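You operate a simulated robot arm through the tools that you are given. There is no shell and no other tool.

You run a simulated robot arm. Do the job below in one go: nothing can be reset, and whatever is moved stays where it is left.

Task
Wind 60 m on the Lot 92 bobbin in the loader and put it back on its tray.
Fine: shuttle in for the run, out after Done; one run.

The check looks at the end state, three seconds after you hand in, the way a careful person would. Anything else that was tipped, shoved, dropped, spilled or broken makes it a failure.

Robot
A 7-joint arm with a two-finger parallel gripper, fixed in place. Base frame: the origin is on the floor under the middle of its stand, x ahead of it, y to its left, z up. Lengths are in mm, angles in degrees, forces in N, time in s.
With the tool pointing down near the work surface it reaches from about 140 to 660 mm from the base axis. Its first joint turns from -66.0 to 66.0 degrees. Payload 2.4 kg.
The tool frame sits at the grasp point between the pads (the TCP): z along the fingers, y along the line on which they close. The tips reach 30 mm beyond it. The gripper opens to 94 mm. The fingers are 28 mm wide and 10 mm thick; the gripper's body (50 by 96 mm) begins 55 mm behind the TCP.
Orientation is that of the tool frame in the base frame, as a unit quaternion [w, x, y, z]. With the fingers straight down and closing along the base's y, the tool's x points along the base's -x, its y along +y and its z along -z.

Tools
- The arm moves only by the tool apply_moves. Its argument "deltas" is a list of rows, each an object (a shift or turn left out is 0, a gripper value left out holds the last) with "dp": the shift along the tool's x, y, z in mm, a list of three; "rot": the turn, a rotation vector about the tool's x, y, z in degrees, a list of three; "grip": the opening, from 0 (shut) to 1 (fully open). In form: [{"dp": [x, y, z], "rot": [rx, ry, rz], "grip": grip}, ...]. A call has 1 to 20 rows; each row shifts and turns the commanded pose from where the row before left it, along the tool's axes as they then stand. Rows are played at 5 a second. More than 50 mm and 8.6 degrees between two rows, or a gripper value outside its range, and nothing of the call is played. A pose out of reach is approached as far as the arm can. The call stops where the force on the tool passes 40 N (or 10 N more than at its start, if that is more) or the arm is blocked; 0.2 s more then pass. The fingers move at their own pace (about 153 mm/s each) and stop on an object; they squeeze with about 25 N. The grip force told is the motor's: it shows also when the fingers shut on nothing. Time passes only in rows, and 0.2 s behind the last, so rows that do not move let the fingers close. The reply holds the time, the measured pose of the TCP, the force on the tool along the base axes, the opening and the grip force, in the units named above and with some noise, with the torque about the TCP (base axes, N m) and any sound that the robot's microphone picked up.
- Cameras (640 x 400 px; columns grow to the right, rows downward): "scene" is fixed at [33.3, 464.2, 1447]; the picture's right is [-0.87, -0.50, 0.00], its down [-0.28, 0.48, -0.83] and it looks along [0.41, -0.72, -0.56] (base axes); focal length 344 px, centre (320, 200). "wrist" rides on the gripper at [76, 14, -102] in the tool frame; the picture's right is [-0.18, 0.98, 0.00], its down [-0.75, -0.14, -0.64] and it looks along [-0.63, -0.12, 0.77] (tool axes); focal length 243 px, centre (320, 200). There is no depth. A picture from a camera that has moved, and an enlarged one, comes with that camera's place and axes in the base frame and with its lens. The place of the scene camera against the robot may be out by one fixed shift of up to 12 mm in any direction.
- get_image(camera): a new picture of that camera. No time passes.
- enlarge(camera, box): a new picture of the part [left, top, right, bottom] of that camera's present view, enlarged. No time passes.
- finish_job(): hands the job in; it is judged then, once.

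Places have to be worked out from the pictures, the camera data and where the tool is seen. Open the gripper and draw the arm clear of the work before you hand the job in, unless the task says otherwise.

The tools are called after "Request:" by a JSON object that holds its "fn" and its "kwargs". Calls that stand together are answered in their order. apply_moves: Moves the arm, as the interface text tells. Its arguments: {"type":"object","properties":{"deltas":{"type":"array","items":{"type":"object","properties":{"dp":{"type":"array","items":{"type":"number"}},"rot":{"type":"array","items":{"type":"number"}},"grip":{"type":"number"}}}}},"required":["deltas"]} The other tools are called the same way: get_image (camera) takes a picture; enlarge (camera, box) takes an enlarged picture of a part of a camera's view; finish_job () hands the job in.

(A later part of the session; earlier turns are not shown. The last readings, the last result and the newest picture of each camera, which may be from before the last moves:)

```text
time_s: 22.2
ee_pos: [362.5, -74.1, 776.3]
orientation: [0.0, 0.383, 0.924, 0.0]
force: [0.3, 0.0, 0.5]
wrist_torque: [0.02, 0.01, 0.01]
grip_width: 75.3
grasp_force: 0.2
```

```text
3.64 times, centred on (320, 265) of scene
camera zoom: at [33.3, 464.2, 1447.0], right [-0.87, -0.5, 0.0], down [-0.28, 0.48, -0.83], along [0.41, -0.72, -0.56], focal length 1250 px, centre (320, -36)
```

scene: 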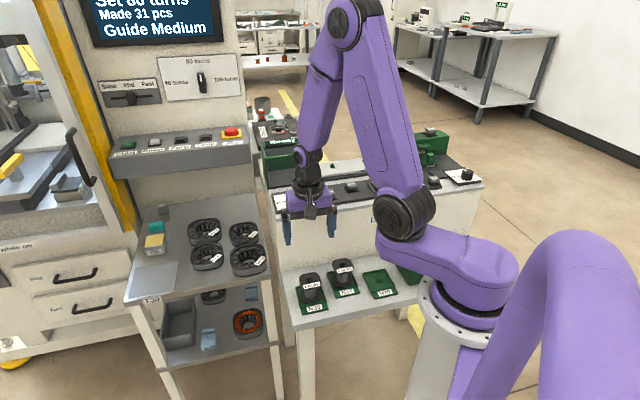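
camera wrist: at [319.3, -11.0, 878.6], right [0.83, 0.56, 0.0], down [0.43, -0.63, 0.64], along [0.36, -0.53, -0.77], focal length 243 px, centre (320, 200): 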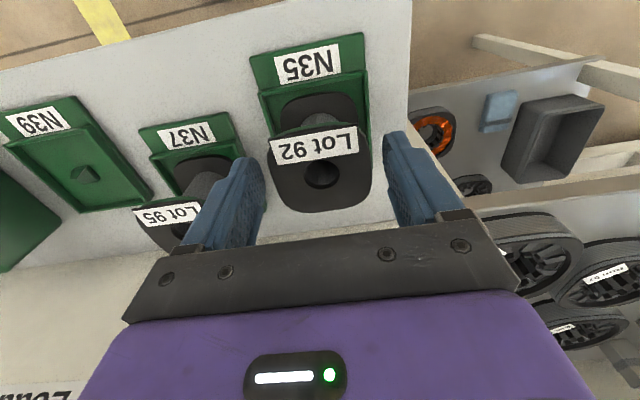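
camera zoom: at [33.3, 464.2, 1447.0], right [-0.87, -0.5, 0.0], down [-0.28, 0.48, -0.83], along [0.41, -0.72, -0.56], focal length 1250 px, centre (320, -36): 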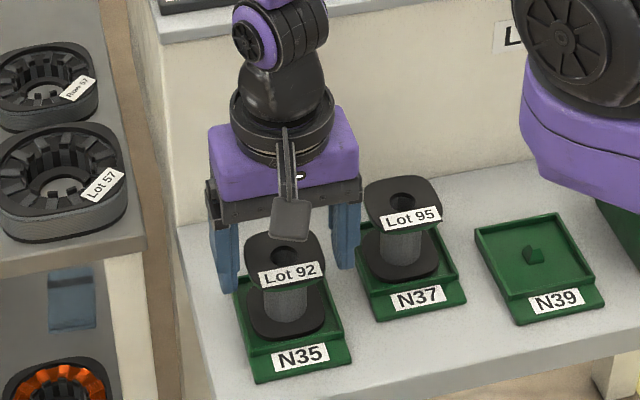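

I zoom in on the bobbin top between the fingers to refine its centre and height.

Request:
{"fn": "enlarge", "kwargs": {"camera": "wrist", "box": [240, 100, 400, 220]}}

Request:
{"fn": "enlarge", "kwargs": {"camera": "scene", "box": [285, 255, 345, 315]}}

```text
3.33 times, centred on (320, 160) of wrist
camera zoom: at [319.3, -11.0, 878.6], right [0.83, 0.56, 0.0], down [0.43, -0.63, 0.64], along [0.36, -0.53, -0.77], focal length 809 px, centre (320, 333)
```

zoom: 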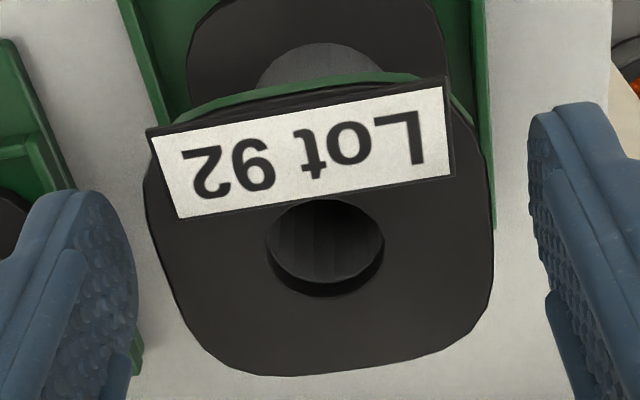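

```text
6.67 times, centred on (315, 285) of scene
camera zoom: at [33.3, 464.2, 1447.0], right [-0.87, -0.5, 0.0], down [-0.28, 0.48, -0.83], along [0.41, -0.72, -0.56], focal length 2292 px, centre (353, -367)
```

zoom: 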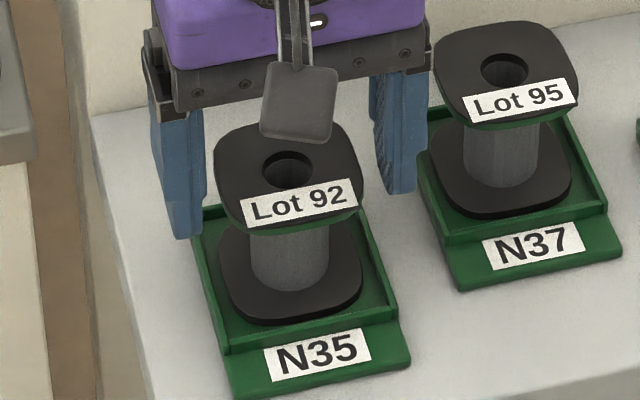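

The centre is about p=310.7, q=204.7 and top z≈760. I make a 1 mm correction, go down 28 mm (tips ≈8 mm above the tray rim), and close on the top flange.

Request:
{"fn": "apply_moves", "kwargs": {"deltas": [{"dp": [-1.3, 0.7, 8]}, {"dp": [0, 0, 10]}, {"dp": [0, 0, 10]}, {"grip": 0.55}, {"grip": 0.55}, {"grip": 0.55}]}}

Request:
{"fn": "enlarge", "kwargs": {"camera": "wrist", "box": [240, 100, 400, 220]}}

Request:
{"fn": "enlarge", "kwargs": {"camera": "scene", "box": [285, 255, 345, 315]}}

```text
time_s: 23.6
ee_pos: [363.7, -75.5, 747.7]
orientation: [0.0, 0.383, 0.924, 0.0]
force: [-1.2, 0.0, 0.9]
wrist_torque: [0.02, 0.0, 0.02]
grip_width: 58.5
grasp_force: 24.5
```

```text
3.33 times, centred on (320, 160) of wrist
camera zoom: at [320.9, -12.6, 850.8], right [0.83, 0.56, 0.0], down [0.43, -0.63, 0.64], along [0.36, -0.53, -0.77], focal length 809 px, centre (320, 333)
```

zoom: 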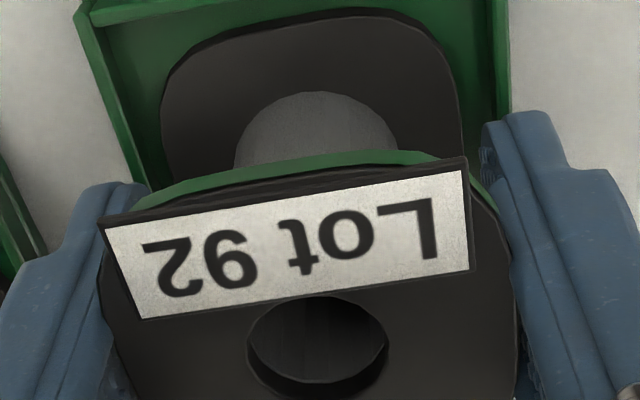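

```text
6.67 times, centred on (315, 285) of scene
camera zoom: at [33.3, 464.2, 1447.0], right [-0.87, -0.5, 0.0], down [-0.28, 0.48, -0.83], along [0.41, -0.72, -0.56], focal length 2292 px, centre (353, -367)
```

zoom: 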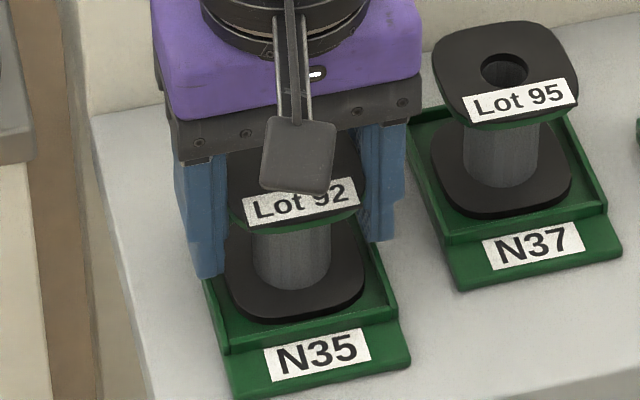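

The grip holds at 58.5 mm. I lift straight up, first slowly, and check that the bobbin comes free of its tray.

Request:
{"fn": "apply_moves", "kwargs": {"deltas": [{"dp": [0, 0, -5]}, {"dp": [0, 0, -10]}, {"dp": [0, 0, -15]}, {"dp": [0, 0, -20]}]}}

Request:
{"fn": "enlarge", "kwargs": {"camera": "scene", "box": [275, 235, 355, 315]}}

Request:
{"fn": "enlarge", "kwargs": {"camera": "wrist", "box": [200, 60, 440, 220]}}

```text
time_s: 24.6
ee_pos: [364.1, -74.4, 795.8]
orientation: [0.0, 0.382, 0.924, 0.0]
force: [0.0, -0.8, -0.4]
wrist_torque: [0.01, 0.0, -0.03]
grip_width: 58.6
grasp_force: 25.0
```

```text
5.00 times, centred on (315, 275) of scene
camera zoom: at [33.3, 464.2, 1447.0], right [-0.87, -0.5, 0.0], down [-0.28, 0.48, -0.83], along [0.41, -0.72, -0.56], focal length 1719 px, centre (345, -175)
```

zoom: 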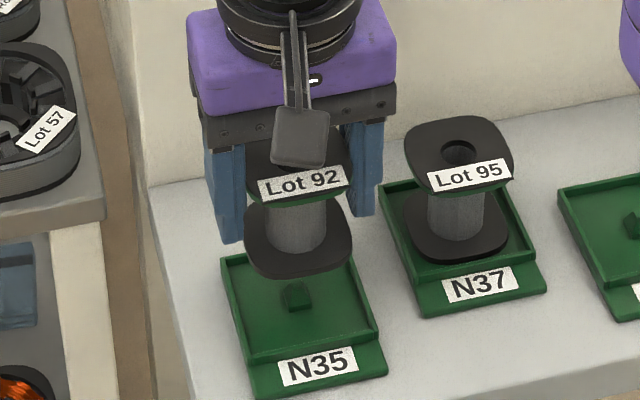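

```text
2.50 times, centred on (320, 140) of wrist
camera zoom: at [321.7, -12.2, 900.4], right [0.83, 0.56, 0.0], down [0.43, -0.63, 0.64], along [0.36, -0.53, -0.77], focal length 606 px, centre (320, 350)
```

zoom: 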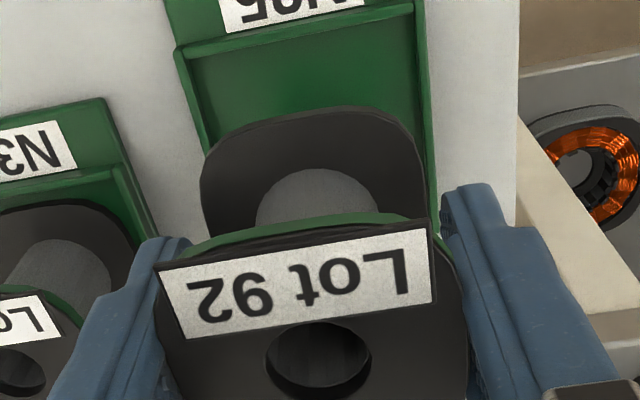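

The bobbin is free and N35's square peg is visible. I rise to about z=1080, shift sideways, then forward over the shuttle peg, keeping clear of the loader housing.

Request:
{"fn": "apply_moves", "kwargs": {"deltas": [{"dp": [0, 0, -47]}, {"dp": [0, 0, -47]}, {"dp": [0, 0, -47]}, {"dp": [0, 0, -47]}, {"dp": [0, 0, -47]}, {"dp": [0, 0, -47]}, {"dp": [0, -37, 0]}, {"dp": [0, -37, 0]}, {"dp": [0, -37, 0]}, {"dp": [0, -38, 0]}, {"dp": [-38, 0, 0]}, {"dp": [-38, 0, 0]}, {"dp": [-38, 0, 0]}, {"dp": [-38, 0, 0]}, {"dp": [-38, 0, 0]}, {"dp": [-38, 0, 0]}, {"dp": [-38, 0, 0]}, {"dp": [-34, 0, 0]}]}}

Request:
{"fn": "get_image", "kwargs": {"camera": "wrist"}}

Request:
{"fn": "enlarge", "kwargs": {"camera": "wrist", "box": [220, 20, 420, 145]}}

Request:
{"fn": "get_image", "kwargs": {"camera": "scene"}}

```text
time_s: 28.4
ee_pos: [470.5, -391.6, 1079.8]
orientation: [0.0, 0.382, 0.924, 0.0]
force: [-0.4, 0.8, -0.3]
wrist_torque: [-0.02, 0.03, 0.03]
grip_width: 58.6
grasp_force: 25.2
```

```text
taken
camera wrist: at [428.2, -329.3, 1183.8], right [0.83, 0.56, 0.0], down [0.43, -0.63, 0.64], along [0.36, -0.53, -0.77], focal length 243 px, centre (320, 200)
```

wrist: 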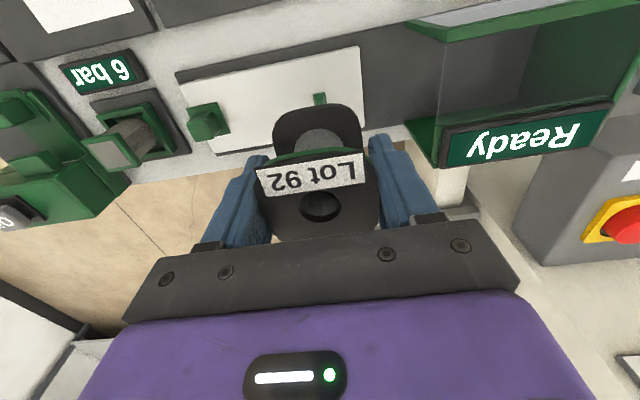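

```text
3.20 times, centred on (320, 82) of wrist
camera zoom: at [428.2, -329.3, 1183.8], right [0.83, 0.56, 0.0], down [0.43, -0.63, 0.64], along [0.36, -0.53, -0.77], focal length 776 px, centre (320, 576)
```

zoom: 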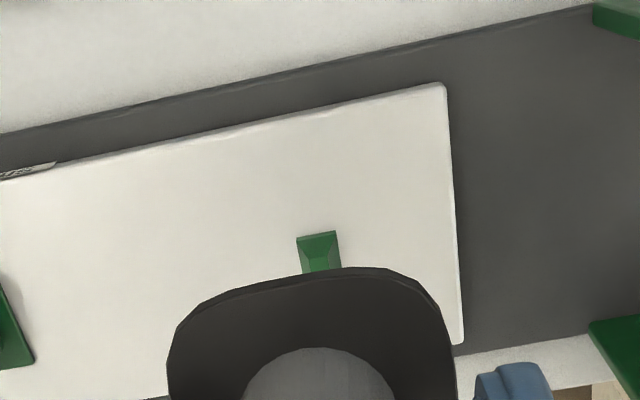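

```text
taken
```

scene: 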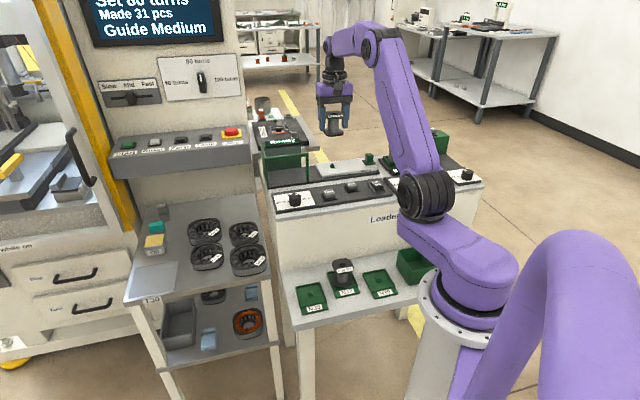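

The peg's near edge is at p≈611, so its centre is p≈618, q≈55; the bobbin sits about 3.5 mm nearer the arm than the grasp point. I move 10 mm forward, lower to about z=990, and check both views.

Request:
{"fn": "apply_moves", "kwargs": {"deltas": [{"dp": [-10.3, -0.5, 0]}, {"dp": [0, 0, 30]}, {"dp": [0, 0, 30]}, {"dp": [0, 0, 30]}]}}

Request:
{"fn": "get_image", "kwargs": {"camera": "wrist"}}

Request:
{"fn": "enlarge", "kwargs": {"camera": "scene", "box": [290, 110, 390, 190]}}

```text
time_s: 29.4
ee_pos: [478.9, -400.2, 990.0]
orientation: [0.0, 0.382, 0.924, 0.0]
force: [0.8, 0.4, -0.2]
wrist_torque: [0.03, -0.03, 0.02]
grip_width: 58.4
grasp_force: 24.7
```

```text
taken
camera wrist: at [435.3, -338.3, 1093.5], right [0.83, 0.56, 0.0], down [0.43, -0.63, 0.64], along [0.36, -0.53, -0.77], focal length 243 px, centre (320, 200)
```

wrist: 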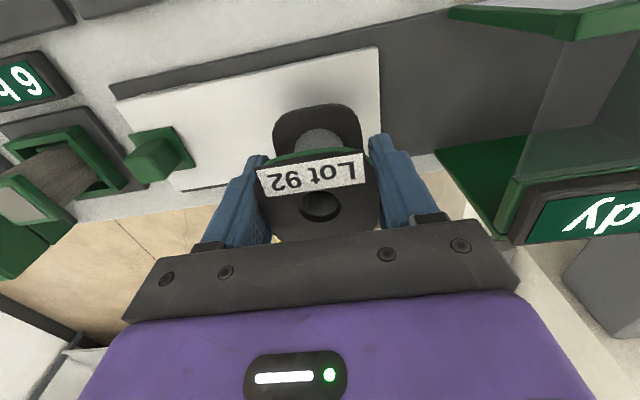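

```text
5.00 times, centred on (340, 150) of scene
camera zoom: at [33.3, 464.2, 1447.0], right [-0.87, -0.5, 0.0], down [-0.28, 0.48, -0.83], along [0.41, -0.72, -0.56], focal length 1719 px, centre (220, 450)
```

zoom: 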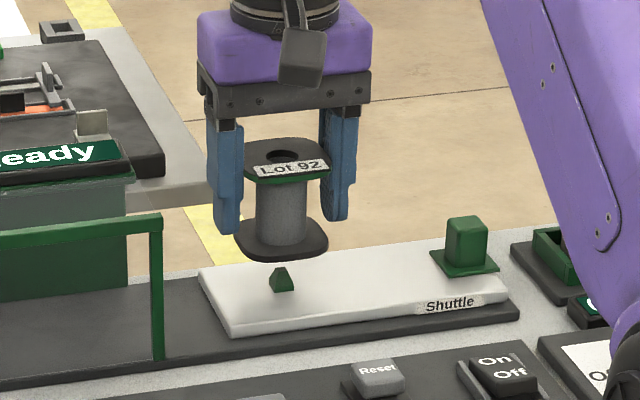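

I enlarge the scene view around the bobbin and peg to compare their positions more precisely.

Request:
{"fn": "enlarge", "kwargs": {"camera": "scene", "box": [325, 135, 365, 175]}}

Request:
{"fn": "enlarge", "kwargs": {"camera": "wrist", "box": [240, 80, 400, 230]}}

```text
10.00 times, centred on (345, 155) of scene
camera zoom: at [33.3, 464.2, 1447.0], right [-0.87, -0.5, 0.0], down [-0.28, 0.48, -0.83], along [0.41, -0.72, -0.56], focal length 3438 px, centre (70, 650)
```

zoom: 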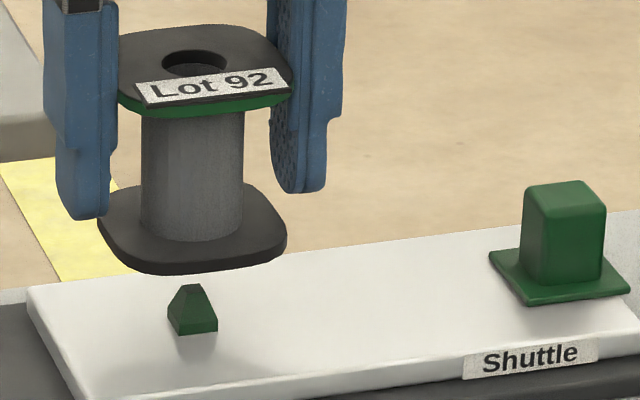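

```text
2.67 times, centred on (320, 155) of wrist
camera zoom: at [435.3, -338.3, 1093.5], right [0.83, 0.56, 0.0], down [0.43, -0.63, 0.64], along [0.36, -0.53, -0.77], focal length 647 px, centre (320, 320)
```

zoom: 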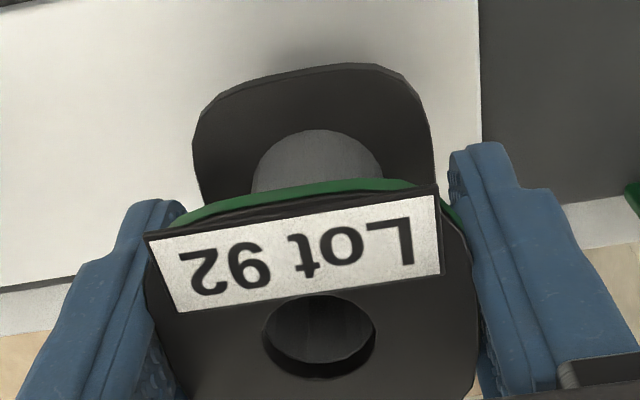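

I take a closer look at the slab corner in the wrist view to pin down the slab height.

Request:
{"fn": "enlarge", "kwargs": {"camera": "wrist", "box": [330, 20, 430, 80]}}

Request:
{"fn": "enlarge", "kwargs": {"camera": "wrist", "box": [90, 60, 230, 200]}}

```text
6.40 times, centred on (380, 50) of wrist
camera zoom: at [435.3, -338.3, 1093.5], right [0.83, 0.56, 0.0], down [0.43, -0.63, 0.64], along [0.36, -0.53, -0.77], focal length 1553 px, centre (-64, 1160)
```

zoom: 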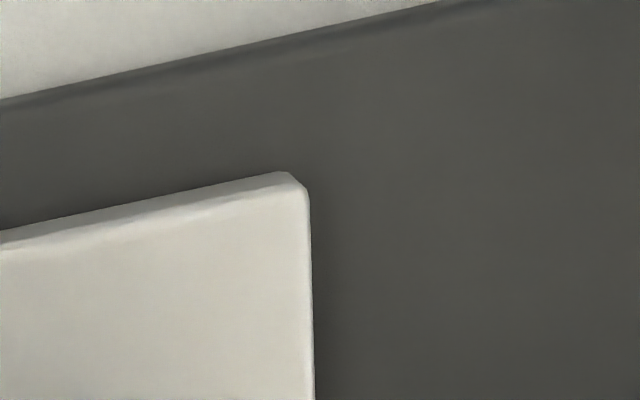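

```text
2.86 times, centred on (160, 130) of wrist
camera zoom: at [435.3, -338.3, 1093.5], right [0.83, 0.56, 0.0], down [0.43, -0.63, 0.64], along [0.36, -0.53, -0.77], focal length 693 px, centre (777, 400)
```

zoom: 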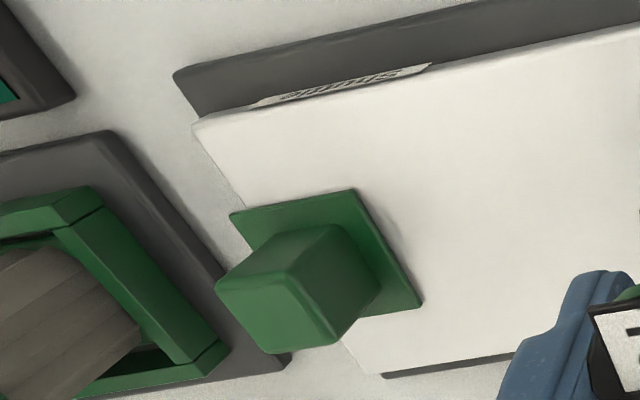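

Combining views, the slab top is at z≈912–916 and the bobbin's bottom about 42 mm below the grasp point, with the bobbin within a few mm of the peg. I ease 1 mm back and descend slowly in small steps, watching the force.

Request:
{"fn": "apply_moves", "kwargs": {"deltas": [{"dp": [1, 0, 4]}, {"dp": [0, 0, 4]}, {"dp": [0, 0, 4]}, {"dp": [0, 0, 3]}, {"dp": [0, 0, 2]}]}}

Request:
{"fn": "enlarge", "kwargs": {"camera": "scene", "box": [325, 135, 365, 175]}}

```text
time_s: 30.6
ee_pos: [476.2, -400.0, 973.1]
orientation: [-0.001, 0.383, 0.924, 0.0]
force: [0.5, -0.8, 0.5]
wrist_torque: [0.0, 0.01, -0.02]
grip_width: 58.9
grasp_force: 24.8
```

```text
10.00 times, centred on (345, 155) of scene
camera zoom: at [33.3, 464.2, 1447.0], right [-0.87, -0.5, 0.0], down [-0.28, 0.48, -0.83], along [0.41, -0.72, -0.56], focal length 3438 px, centre (70, 650)
```

zoom: 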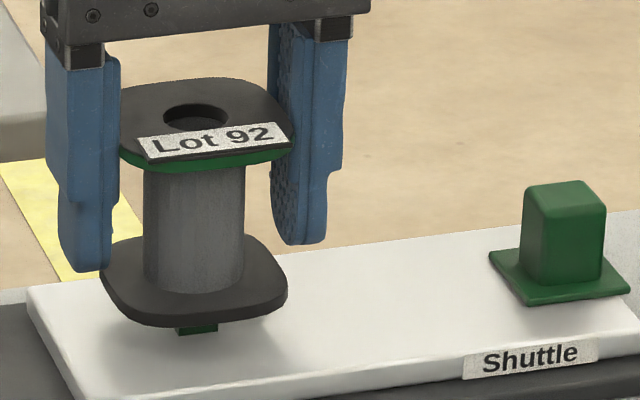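

No contact yet, and the peg sits under the flange about 14 mm below. I continue down in 2 mm steps.

Request:
{"fn": "apply_moves", "kwargs": {"deltas": [{"dp": [0, 0.3, 2]}, {"dp": [0, 0, 2]}, {"dp": [0, 0, 1]}]}}

Request:
{"fn": "apply_moves", "kwargs": {"deltas": [{"dp": [0, 0, 1]}, {"dp": [0, 0, 1]}, {"dp": [0, 0, 1]}]}}

Request:
{"fn": "enlarge", "kwargs": {"camera": "scene", "box": [325, 135, 365, 175]}}

```text
time_s: 31.4
ee_pos: [476.1, -399.3, 967.4]
orientation: [0.001, 0.383, 0.924, -0.001]
force: [0.0, 0.6, -0.8]
wrist_torque: [0.01, 0.02, 0.02]
grip_width: 58.9
grasp_force: 24.6
```

```text
time_s: 32.2
ee_pos: [476.0, -399.3, 964.3]
orientation: [0.0, 0.383, 0.924, 0.0]
force: [0.3, 0.5, -0.1]
wrist_torque: [0.02, -0.04, 0.02]
grip_width: 58.6
grasp_force: 24.9
```

```text
10.00 times, centred on (345, 155) of scene
camera zoom: at [33.3, 464.2, 1447.0], right [-0.87, -0.5, 0.0], down [-0.28, 0.48, -0.83], along [0.41, -0.72, -0.56], focal length 3438 px, centre (70, 650)
```

zoom: 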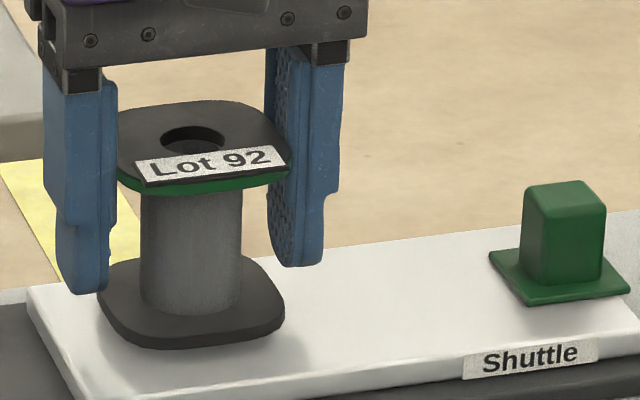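

Still no contact with the bobbin about 6 mm above the slab, so the peg has entered the hole. I continue in 1 mm steps.

Request:
{"fn": "apply_moves", "kwargs": {"deltas": [{"dp": [0, 0, 1]}, {"dp": [0, 0, 1]}, {"dp": [0, 0, 1]}]}}

Request:
{"fn": "apply_moves", "kwargs": {"deltas": [{"dp": [0, 0, 1]}, {"dp": [0, 0, 1]}]}}

Request:
{"fn": "enlarge", "kwargs": {"camera": "scene", "box": [325, 135, 365, 175]}}

```text
time_s: 33.0
ee_pos: [476.9, -398.3, 961.3]
orientation: [0.0, 0.382, 0.924, 0.0]
force: [-1.3, 2.1, 0.6]
wrist_torque: [0.06, 0.06, 0.01]
grip_width: 58.9
grasp_force: 24.8
```

```text
time_s: 33.6
ee_pos: [478.1, -398.2, 959.5]
orientation: [0.0, 0.383, 0.924, -0.001]
force: [-6.2, 6.2, 6.6]
wrist_torque: [0.23, 0.08, 0.0]
grip_width: 58.9
grasp_force: 25.0
```

```text
10.00 times, centred on (345, 155) of scene
camera zoom: at [33.1, 464.4, 1446.9], right [-0.87, -0.5, 0.0], down [-0.28, 0.48, -0.83], along [0.41, -0.72, -0.56], focal length 3438 px, centre (70, 650)
```

zoom: 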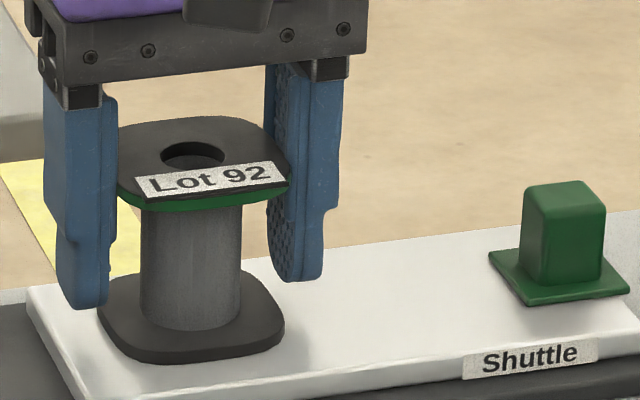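

The peg's taper pushes the bobbin toward the arm (≈9 N), so the bobbin is a bit too far forward. I shift 1.5 mm back and see whether the force falls.

Request:
{"fn": "apply_moves", "kwargs": {"deltas": [{"dp": [0.8, 0, 0]}, {"dp": [0.7, 0, 0]}]}}

Request:
{"fn": "apply_moves", "kwargs": {"deltas": [{"dp": [0, 0, 1]}]}}

```text
time_s: 34.2
ee_pos: [476.4, -398.5, 958.5]
orientation: [0.001, 0.382, 0.924, -0.001]
force: [2.0, -1.1, 3.4]
wrist_torque: [0.05, -0.14, -0.05]
grip_width: 58.9
grasp_force: 24.8
```

```text
time_s: 34.6
ee_pos: [475.3, -399.5, 960.8]
orientation: [0.001, 0.383, 0.924, 0.0]
force: [2.1, -1.8, 10.1]
wrist_torque: [0.1, -0.11, -0.02]
grip_width: 58.5
grasp_force: 25.1
```

Side force is gone and the vertical force rises stiffly (10 N), suggesting the bobbin is seated. I check the pictures.

Request:
{"fn": "enlarge", "kwargs": {"camera": "scene", "box": [325, 145, 355, 175]}}

Request:
{"fn": "enlarge", "kwargs": {"camera": "wrist", "box": [240, 80, 400, 230]}}

```text
13.33 times, centred on (340, 160) of scene
camera zoom: at [33.2, 464.3, 1447.0], right [-0.87, -0.5, 0.0], down [-0.28, 0.48, -0.83], along [0.41, -0.72, -0.56], focal length 4584 px, centre (53, 733)
```

zoom: 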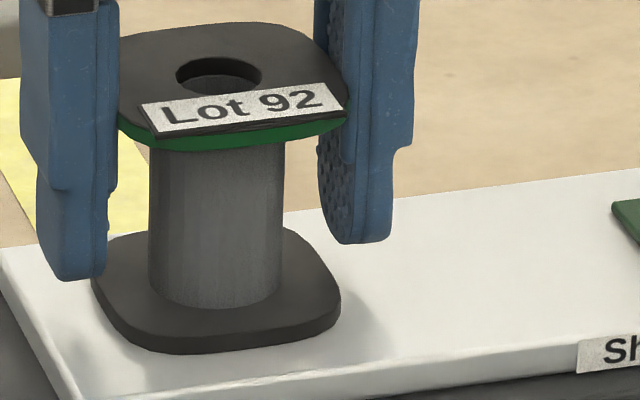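

```text
2.67 times, centred on (320, 155) of wrist
camera zoom: at [433.1, -335.7, 1063.1], right [0.83, 0.56, 0.0], down [0.43, -0.63, 0.64], along [0.36, -0.53, -0.76], focal length 647 px, centre (320, 320)
```

zoom: 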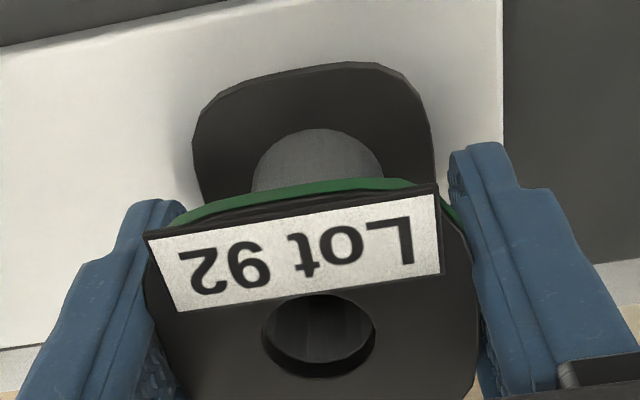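

The flange centre coincides with the peg's place on the slab, so it looks seated. I take off about 1 mm of preload, open the fingers and look.

Request:
{"fn": "apply_moves", "kwargs": {"deltas": [{"dp": [0, 0, -0.8]}, {"grip": 0.7}, {"grip": 0.8}, {"grip": 0.8}]}}

Request:
{"fn": "enlarge", "kwargs": {"camera": "scene", "box": [325, 145, 355, 175]}}

Request:
{"fn": "enlarge", "kwargs": {"camera": "wrist", "box": [240, 80, 400, 230]}}

```text
time_s: 35.6
ee_pos: [476.9, -399.7, 958.9]
orientation: [0.0, 0.383, 0.924, 0.0]
force: [-0.9, 0.7, 0.5]
wrist_torque: [-0.01, 0.01, 0.0]
grip_width: 75.1
grasp_force: 0.0
```

```text
13.33 times, centred on (340, 160) of scene
camera zoom: at [33.3, 464.2, 1447.0], right [-0.87, -0.5, 0.0], down [-0.28, 0.48, -0.83], along [0.41, -0.72, -0.56], focal length 4584 px, centre (53, 733)
```

zoom: 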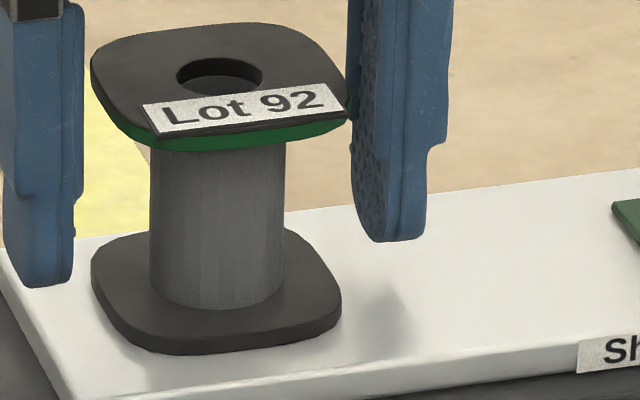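

```text
2.67 times, centred on (320, 155) of wrist
camera zoom: at [432.9, -335.3, 1063.3], right [0.83, 0.56, 0.0], down [0.43, -0.63, 0.64], along [0.36, -0.53, -0.77], focal length 647 px, centre (320, 320)
```

zoom: 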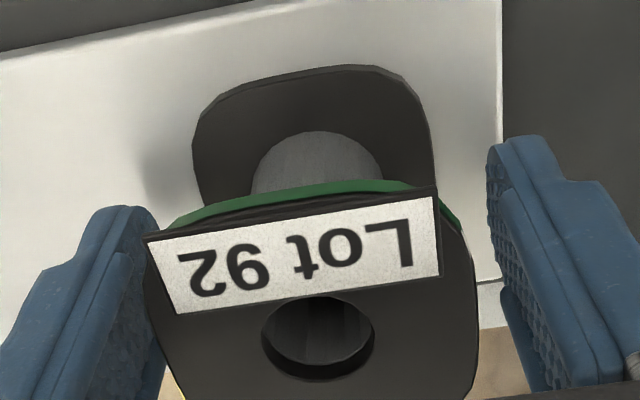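

The bobbin stands level on the shuttle peg. I rise and move over the shuttle handle (p≈618, q≈-73) with the gripper narrowed, for a look before gripping it.

Request:
{"fn": "apply_moves", "kwargs": {"deltas": [{"dp": [0, 0, -20]}, {"dp": [0, 0, -40]}, {"dp": [0, 0, -40]}, {"dp": [0.2, -32, 0]}, {"dp": [0.2, -32, 0]}, {"dp": [0.3, -32, 0], "grip": 0.5}, {"dp": [0.3, -32, 0], "grip": 0.5}, {"dp": [0, 0, 20]}]}}

Request:
{"fn": "get_image", "kwargs": {"camera": "wrist"}}

Request:
{"fn": "enlarge", "kwargs": {"camera": "wrist", "box": [240, 60, 400, 180]}}

Request:
{"fn": "enlarge", "kwargs": {"camera": "scene", "box": [310, 100, 430, 190]}}

```text
time_s: 37.4
ee_pos: [386.0, -488.4, 1039.3]
orientation: [0.0, 0.383, 0.924, -0.001]
force: [-0.4, 0.8, -0.8]
wrist_torque: [0.01, 0.02, 0.01]
grip_width: 47.1
grasp_force: 0.0
```

```text
taken
camera wrist: at [342.6, -425.9, 1142.9], right [0.83, 0.56, 0.0], down [0.43, -0.63, 0.64], along [0.36, -0.53, -0.77], focal length 243 px, centre (320, 200)
```

wrist: 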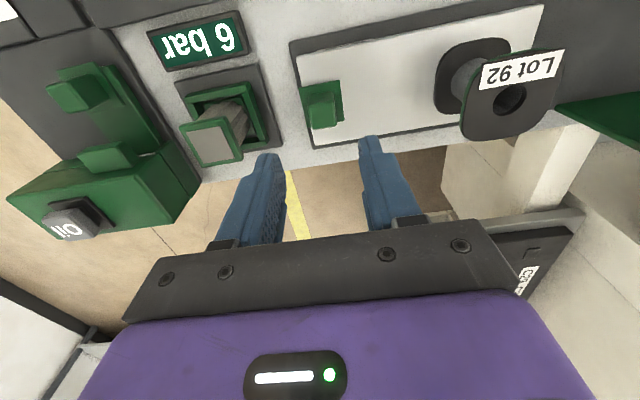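

```text
3.33 times, centred on (320, 120) of wrist
camera zoom: at [342.6, -425.9, 1142.9], right [0.83, 0.56, 0.0], down [0.43, -0.63, 0.64], along [0.36, -0.53, -0.77], focal length 809 px, centre (320, 467)
```

zoom: 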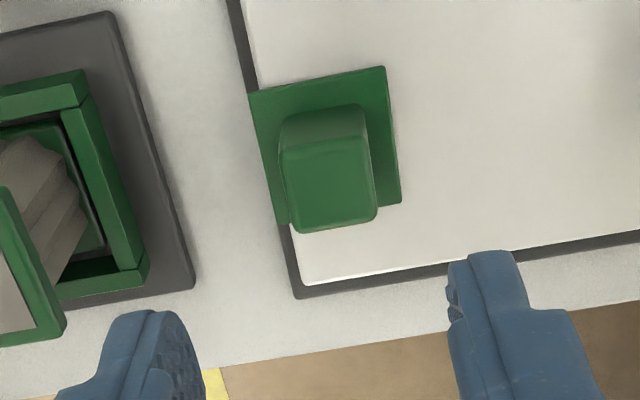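

```text
4.44 times, centred on (370, 145) of scene
camera zoom: at [33.3, 464.2, 1447.0], right [-0.87, -0.5, 0.0], down [-0.28, 0.48, -0.83], along [0.41, -0.72, -0.56], focal length 1528 px, centre (98, 444)
```

zoom: 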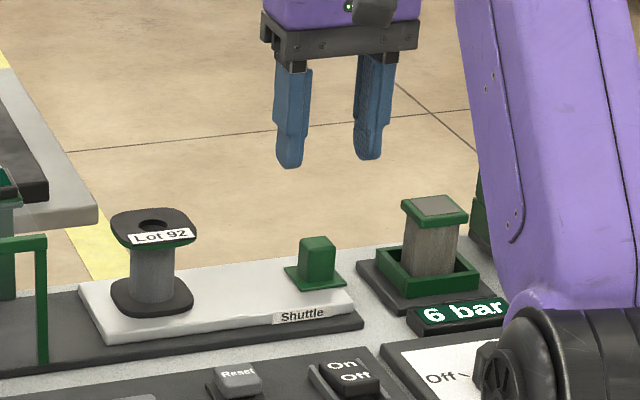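

The handle block is centred at about p=617, q=-70, ~22 mm wide, top z≈945. I align 3 mm and descend partly, then check.

Request:
{"fn": "apply_moves", "kwargs": {"deltas": [{"dp": [2, 2.9, 20]}, {"dp": [0, 0, 20]}, {"dp": [0, 0, 15]}]}}

Request:
{"fn": "enlarge", "kwargs": {"camera": "wrist", "box": [240, 90, 400, 210]}}

Request:
{"fn": "enlarge", "kwargs": {"camera": "scene", "box": [340, 110, 420, 170]}}

```text
time_s: 38.2
ee_pos: [384.5, -484.3, 983.5]
orientation: [0.0, 0.382, 0.924, 0.0]
force: [0.4, -0.2, 0.2]
wrist_torque: [0.01, 0.04, 0.02]
grip_width: 47.2
grasp_force: 0.0
```

```text
3.33 times, centred on (320, 150) of wrist
camera zoom: at [342.0, -421.9, 1087.7], right [0.83, 0.56, 0.0], down [0.43, -0.63, 0.64], along [0.36, -0.53, -0.77], focal length 809 px, centre (320, 367)
```

zoom: 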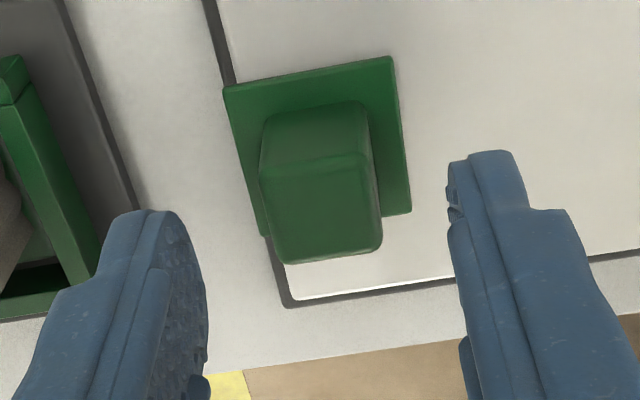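

```text
6.67 times, centred on (380, 140) of scene
camera zoom: at [33.3, 464.2, 1447.0], right [-0.87, -0.5, 0.0], down [-0.28, 0.48, -0.83], along [0.41, -0.72, -0.56], focal length 2292 px, centre (-80, 600)
```

zoom: 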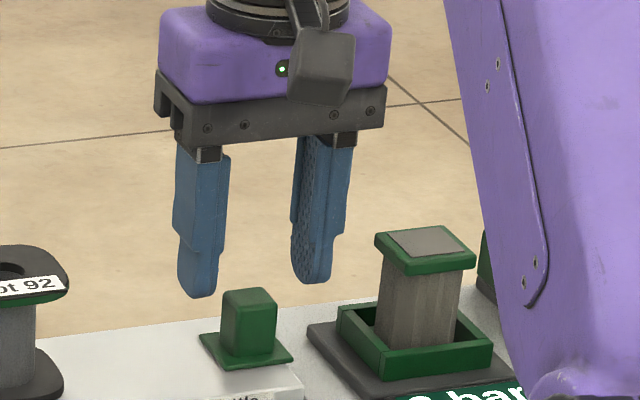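

The handle is centred between the fingers. I go down the last 29 mm and close on it.

Request:
{"fn": "apply_moves", "kwargs": {"deltas": [{"dp": [0, 0, 12]}, {"dp": [0, 0, 10]}, {"dp": [0, 0, 7]}, {"grip": 0.15}, {"grip": 0.15}, {"grip": 0.15}]}}

Request:
{"fn": "enlarge", "kwargs": {"camera": "scene", "box": [320, 110, 420, 180]}}

```text
time_s: 39.6
ee_pos: [386.7, -485.4, 955.3]
orientation: [0.001, 0.383, 0.924, -0.001]
force: [-1.1, -0.7, 1.3]
wrist_torque: [0.01, 0.09, 0.1]
grip_width: 21.9
grasp_force: 45.0
```

```text
5.71 times, centred on (370, 145) of scene
camera zoom: at [33.3, 464.2, 1447.0], right [-0.87, -0.5, 0.0], down [-0.28, 0.48, -0.83], along [0.41, -0.72, -0.56], focal length 1964 px, centre (34, 514)
```

zoom: 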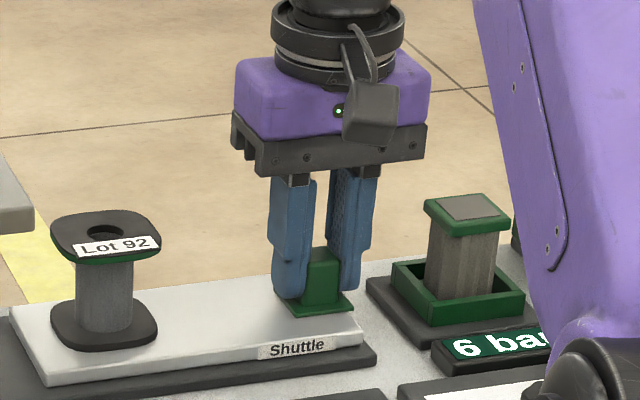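

The handle is held (21.9 mm). Before pushing, I look at the housing to judge the travel and clearance.

Request:
{"fn": "get_image", "kwargs": {"camera": "wrist"}}

Request:
{"fn": "enlarge", "kwargs": {"camera": "scene", "box": [245, 120, 345, 200]}}

```text
taken
camera wrist: at [342.8, -422.1, 1058.9], right [0.83, 0.56, 0.0], down [0.43, -0.63, 0.64], along [0.36, -0.53, -0.77], focal length 243 px, centre (320, 200)
```

wrist: 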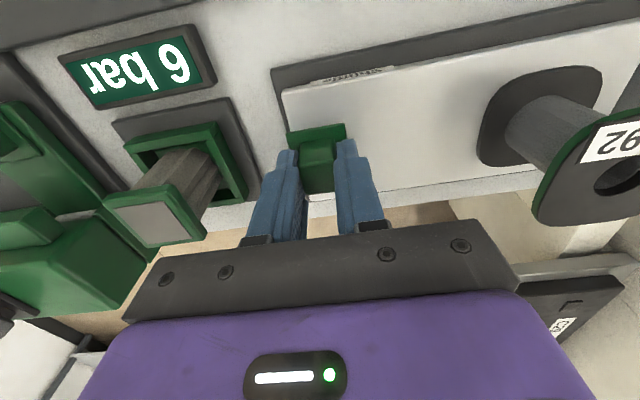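

```text
5.00 times, centred on (295, 160) of scene
camera zoom: at [33.3, 464.2, 1447.0], right [-0.87, -0.5, 0.0], down [-0.28, 0.48, -0.83], along [0.41, -0.72, -0.56], focal length 1719 px, centre (445, 400)
```

zoom: 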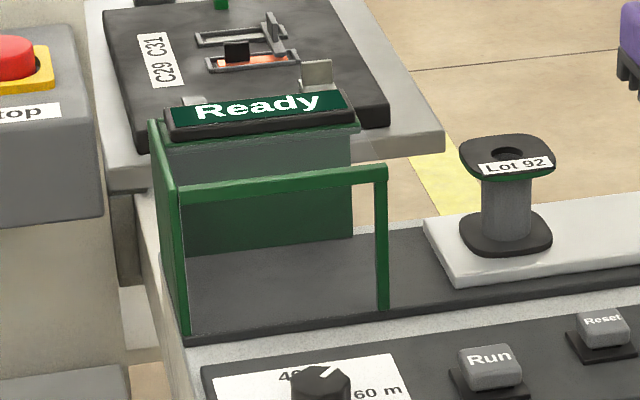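

The housing is open on the entry side and the gripper stays short of it. I push the shuttle in gently, 5 mm per row.

Request:
{"fn": "apply_moves", "kwargs": {"deltas": [{"dp": [0, 2, 0]}, {"dp": [0, 3, 0]}, {"dp": [0, 4, 0]}, {"dp": [0, 5, 0]}, {"dp": [0, 5, 0]}, {"dp": [0, 5, 0]}, {"dp": [0, 5, 0]}, {"dp": [0, 5, 0]}, {"dp": [0, 5, 0]}, {"dp": [0, 5, 0]}]}}

Request:
{"fn": "enlarge", "kwargs": {"camera": "scene", "box": [250, 100, 410, 200]}}

```text
time_s: 41.8
ee_pos: [416.7, -453.4, 954.3]
orientation: [0.001, 0.383, 0.924, 0.0]
force: [5.4, -7.8, -2.1]
wrist_torque: [0.21, 0.38, -0.21]
grip_width: 21.7
grasp_force: 45.0
```

```text
4.00 times, centred on (330, 150) of scene
camera zoom: at [33.5, 463.9, 1447.1], right [-0.87, -0.5, 0.0], down [-0.28, 0.48, -0.83], along [0.41, -0.72, -0.56], focal length 1375 px, centre (280, 400)
```

zoom: 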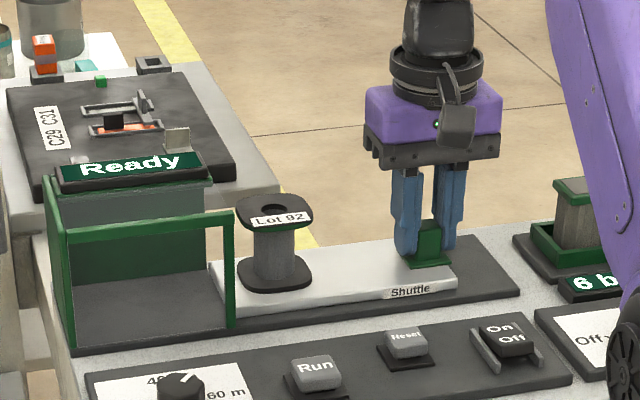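

The shuttle slides in well, with about 9 N of side load in +p, so the rail is slightly angled to my path. I trim that and continue.

Request:
{"fn": "apply_moves", "kwargs": {"deltas": [{"dp": [-0.6, 3, 0]}, {"dp": [-0.6, 5, 0]}, {"dp": [-0.1, 5, 0]}, {"dp": [-0.1, 5, 0]}, {"dp": [-0.1, 5, 0]}, {"dp": [-0.1, 5, 0]}, {"dp": [-0.1, 5, 0]}, {"dp": [-0.1, 5, 0]}]}}

Request:
{"fn": "enlarge", "kwargs": {"camera": "scene", "box": [250, 100, 410, 200]}}

```text
time_s: 43.6
ee_pos: [444.8, -426.2, 955.7]
orientation: [-0.003, 0.382, 0.924, 0.001]
force: [-13.6, 12.2, 1.1]
wrist_torque: [-0.46, -0.35, -0.12]
grip_width: 22.0
grasp_force: 44.9
```

```text
4.00 times, centred on (330, 150) of scene
camera zoom: at [32.9, 464.6, 1446.9], right [-0.87, -0.5, 0.0], down [-0.28, 0.48, -0.83], along [0.41, -0.72, -0.56], focal length 1375 px, centre (280, 400)
```

zoom: 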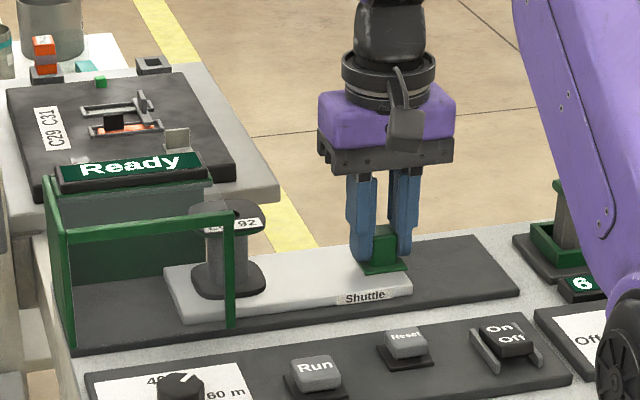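

I overcorrected (now −18 N the other way), so I back off 1.2 mm and go on with straight steps.

Request:
{"fn": "apply_moves", "kwargs": {"deltas": [{"dp": [0.6, 1, 0]}, {"dp": [0.6, 3, 0]}, {"dp": [0, 5, 0]}, {"dp": [0, 5, 0]}, {"dp": [0, 5, 0]}, {"dp": [0, 5, 0]}]}}

Request:
{"fn": "enlarge", "kwargs": {"camera": "scene", "box": [250, 100, 410, 200]}}

```text
time_s: 45.0
ee_pos: [460.2, -409.2, 956.2]
orientation: [0.0, 0.383, 0.924, 0.0]
force: [-3.8, 2.4, -3.5]
wrist_torque: [0.69, 0.82, -0.06]
grip_width: 21.9
grasp_force: 45.4
```

```text
4.00 times, centred on (330, 150) of scene
camera zoom: at [33.3, 464.2, 1447.0], right [-0.87, -0.5, 0.0], down [-0.28, 0.48, -0.83], along [0.41, -0.72, -0.56], focal length 1375 px, centre (280, 400)
```

zoom: 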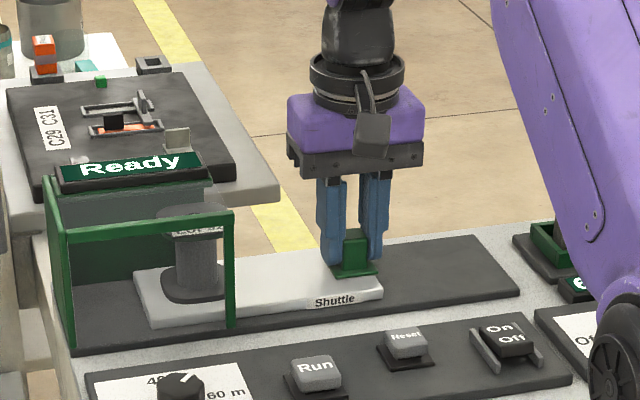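

About 106 mm travelled, forces low. I continue inward in small steps, watching for the end stop.

Request:
{"fn": "apply_moves", "kwargs": {"deltas": [{"dp": [0, 5, 0]}, {"dp": [0, 5, 0]}, {"dp": [0, 5, 0]}, {"dp": [0, 5, 0]}, {"dp": [0, 4, 0]}]}}

Request:
{"fn": "enlarge", "kwargs": {"camera": "scene", "box": [250, 100, 410, 200]}}

```text
time_s: 46.2
ee_pos: [478.0, -391.9, 955.2]
orientation: [0.001, 0.383, 0.924, 0.0]
force: [-6.0, 3.6, -5.9]
wrist_torque: [-0.76, -0.6, -0.17]
grip_width: 21.7
grasp_force: 45.0
```

```text
4.00 times, centred on (330, 150) of scene
camera zoom: at [33.2, 464.2, 1447.0], right [-0.87, -0.5, 0.0], down [-0.28, 0.48, -0.83], along [0.41, -0.72, -0.56], focal length 1375 px, centre (280, 400)
```

zoom: 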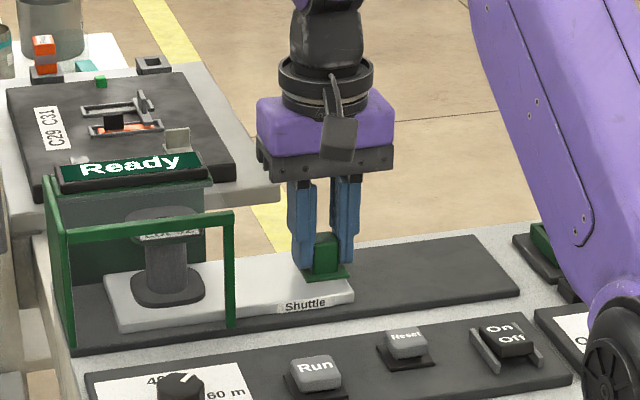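

Still moving freely at 130 mm. I go on with 3 mm steps until it meets the stop.

Request:
{"fn": "apply_moves", "kwargs": {"deltas": [{"dp": [0, 3, 0]}, {"dp": [0, 3, 0]}, {"dp": [0, 3, 0]}, {"dp": [0, 3, 0]}, {"dp": [0, 3, 0]}]}}

Request:
{"fn": "enlarge", "kwargs": {"camera": "scene", "box": [250, 100, 410, 200]}}

```text
time_s: 47.4
ee_pos: [488.1, -382.0, 955.2]
orientation: [0.0, 0.384, 0.923, 0.001]
force: [1.2, -3.3, -10.9]
wrist_torque: [0.35, 0.47, 0.12]
grip_width: 21.9
grasp_force: 44.4
```

```text
4.00 times, centred on (330, 150) of scene
camera zoom: at [33.5, 463.9, 1447.1], right [-0.87, -0.5, 0.0], down [-0.28, 0.48, -0.83], along [0.41, -0.72, -0.56], focal length 1375 px, centre (280, 400)
```

zoom: 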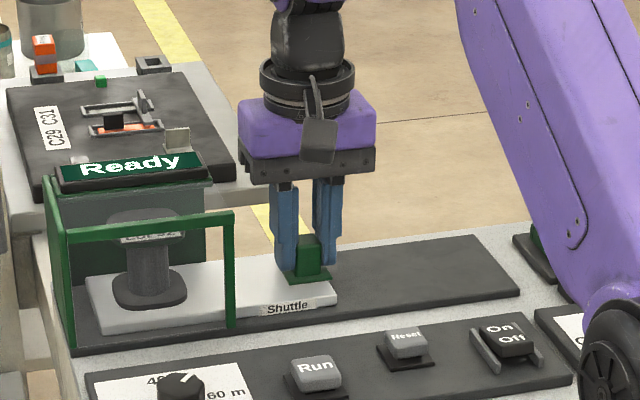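

Travel is 145 mm and there is still no stop. I continue with 2 mm steps.

Request:
{"fn": "apply_moves", "kwargs": {"deltas": [{"dp": [0, 2, 0]}, {"dp": [0, 2, 0]}, {"dp": [0, 2, 0]}, {"dp": [0, 2, 0]}]}}

Request:
{"fn": "apply_moves", "kwargs": {"deltas": [{"dp": [0, 2, 0]}, {"dp": [0, 2, 0]}]}}

Request:
{"fn": "enlarge", "kwargs": {"camera": "scene", "box": [250, 100, 410, 200]}}

```text
time_s: 48.4
ee_pos: [490.5, -378.9, 955.4]
orientation: [-0.002, 0.384, 0.924, 0.0]
force: [-10.1, -7.7, -8.8]
wrist_torque: [0.17, -0.18, 0.57]
grip_width: 21.9
grasp_force: 44.6
```

```text
time_s: 49.0
ee_pos: [491.4, -379.4, 955.0]
orientation: [-0.002, 0.385, 0.923, -0.002]
force: [-26.3, -13.2, -7.0]
wrist_torque: [-0.08, -0.55, 0.8]
grip_width: 21.9
grasp_force: 44.8
```

```text
4.00 times, centred on (330, 150) of scene
camera zoom: at [32.7, 463.7, 1447.2], right [-0.87, -0.5, 0.0], down [-0.28, 0.48, -0.83], along [0.41, -0.72, -0.56], focal length 1375 px, centre (280, 400)
```

zoom: 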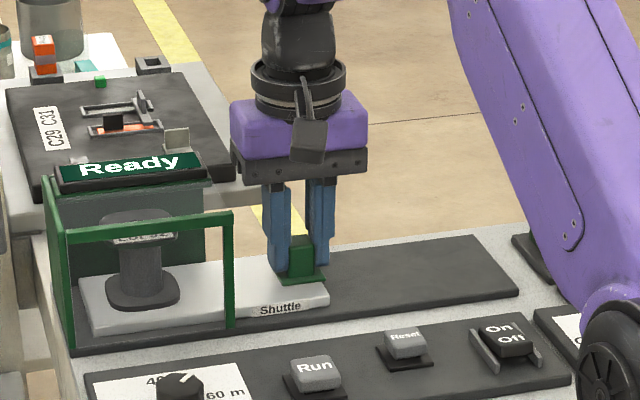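

The shuttle has reached its end stop (position steady at q≈79, 28 N push). I relax the push by 6 mm of command, then open the fingers and rise clear.

Request:
{"fn": "apply_moves", "kwargs": {"deltas": [{"dp": [0, -3, 0]}, {"dp": [0, -3, 0]}]}}

Request:
{"fn": "apply_moves", "kwargs": {"deltas": [{"grip": 0.45}, {"grip": 0.45}]}}

Request:
{"fn": "enlarge", "kwargs": {"camera": "scene", "box": [250, 100, 410, 200]}}

```text
time_s: 49.6
ee_pos: [492.3, -378.9, 955.6]
orientation: [0.0, 0.383, 0.924, 0.0]
force: [-11.2, -9.7, -5.9]
wrist_torque: [0.49, 1.01, -0.08]
grip_width: 21.8
grasp_force: 44.7
```

```text
time_s: 50.2
ee_pos: [493.2, -377.2, 955.8]
orientation: [0.001, 0.381, 0.924, -0.001]
force: [-0.5, 0.4, 0.1]
wrist_torque: [0.02, 0.03, -0.01]
grip_width: 42.1
grasp_force: 0.0
```

```text
4.00 times, centred on (330, 150) of scene
camera zoom: at [33.3, 464.2, 1447.0], right [-0.87, -0.5, 0.0], down [-0.28, 0.48, -0.83], along [0.41, -0.72, -0.56], focal length 1375 px, centre (280, 400)
```

zoom: 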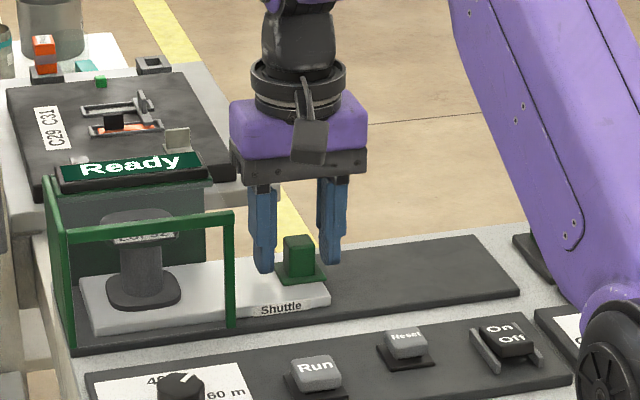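

The shuttle stays in with the bobbin inside the housing. I rise, move back over the Run button (p≈458, q≈112) with the fingers shut, and look.

Request:
{"fn": "apply_moves", "kwargs": {"deltas": [{"dp": [0, 0, -20]}, {"dp": [0, 0, -40]}, {"dp": [0, 0, -40]}, {"dp": [40, 0, 0]}, {"dp": [40, 0, 0]}, {"dp": [40, 10, 0], "grip": 0}, {"dp": [39, 21, 0], "grip": 0}]}}

Request:
{"fn": "get_image", "kwargs": {"camera": "wrist"}}

Request:
{"fn": "enlarge", "kwargs": {"camera": "wrist", "box": [240, 60, 400, 180]}}

Request:
{"fn": "enlarge", "kwargs": {"camera": "scene", "box": [250, 110, 390, 210]}}

```text
time_s: 51.8
ee_pos: [400.9, -243.6, 1057.1]
orientation: [0.001, 0.383, 0.924, 0.0]
force: [-0.7, 0.4, 0.0]
wrist_torque: [-0.02, 0.01, 0.02]
grip_width: 0.0
grasp_force: 24.9
```

```text
taken
camera wrist: at [358.6, -180.5, 1160.2], right [0.83, 0.56, 0.0], down [0.43, -0.63, 0.64], along [0.36, -0.53, -0.77], focal length 243 px, centre (320, 200)
```

wrist: 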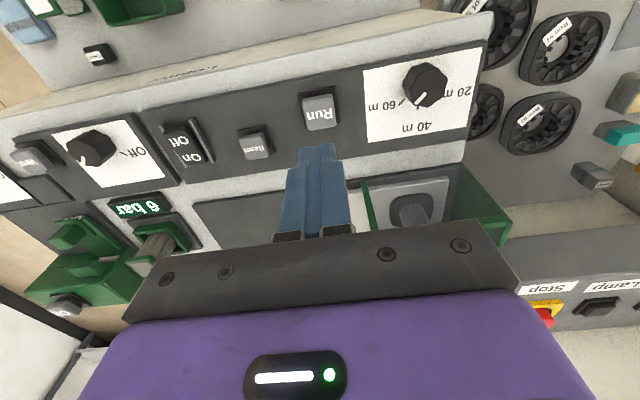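

```text
3.33 times, centred on (320, 120) of wrist
camera zoom: at [358.6, -180.5, 1160.2], right [0.83, 0.56, 0.0], down [0.43, -0.63, 0.64], along [0.36, -0.53, -0.77], focal length 809 px, centre (320, 467)
```

zoom: 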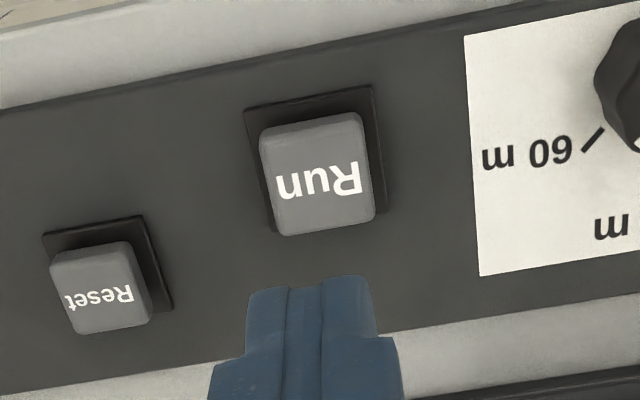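

```text
4.00 times, centred on (320, 160) of scene
camera zoom: at [33.3, 464.2, 1447.0], right [-0.87, -0.5, 0.0], down [-0.28, 0.48, -0.83], along [0.41, -0.72, -0.56], focal length 1375 px, centre (320, 360)
```

zoom: 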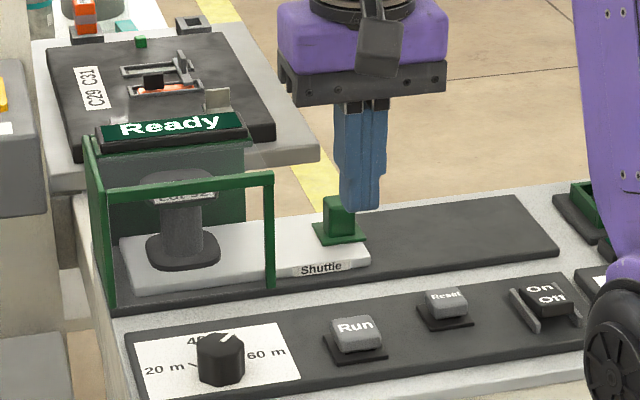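

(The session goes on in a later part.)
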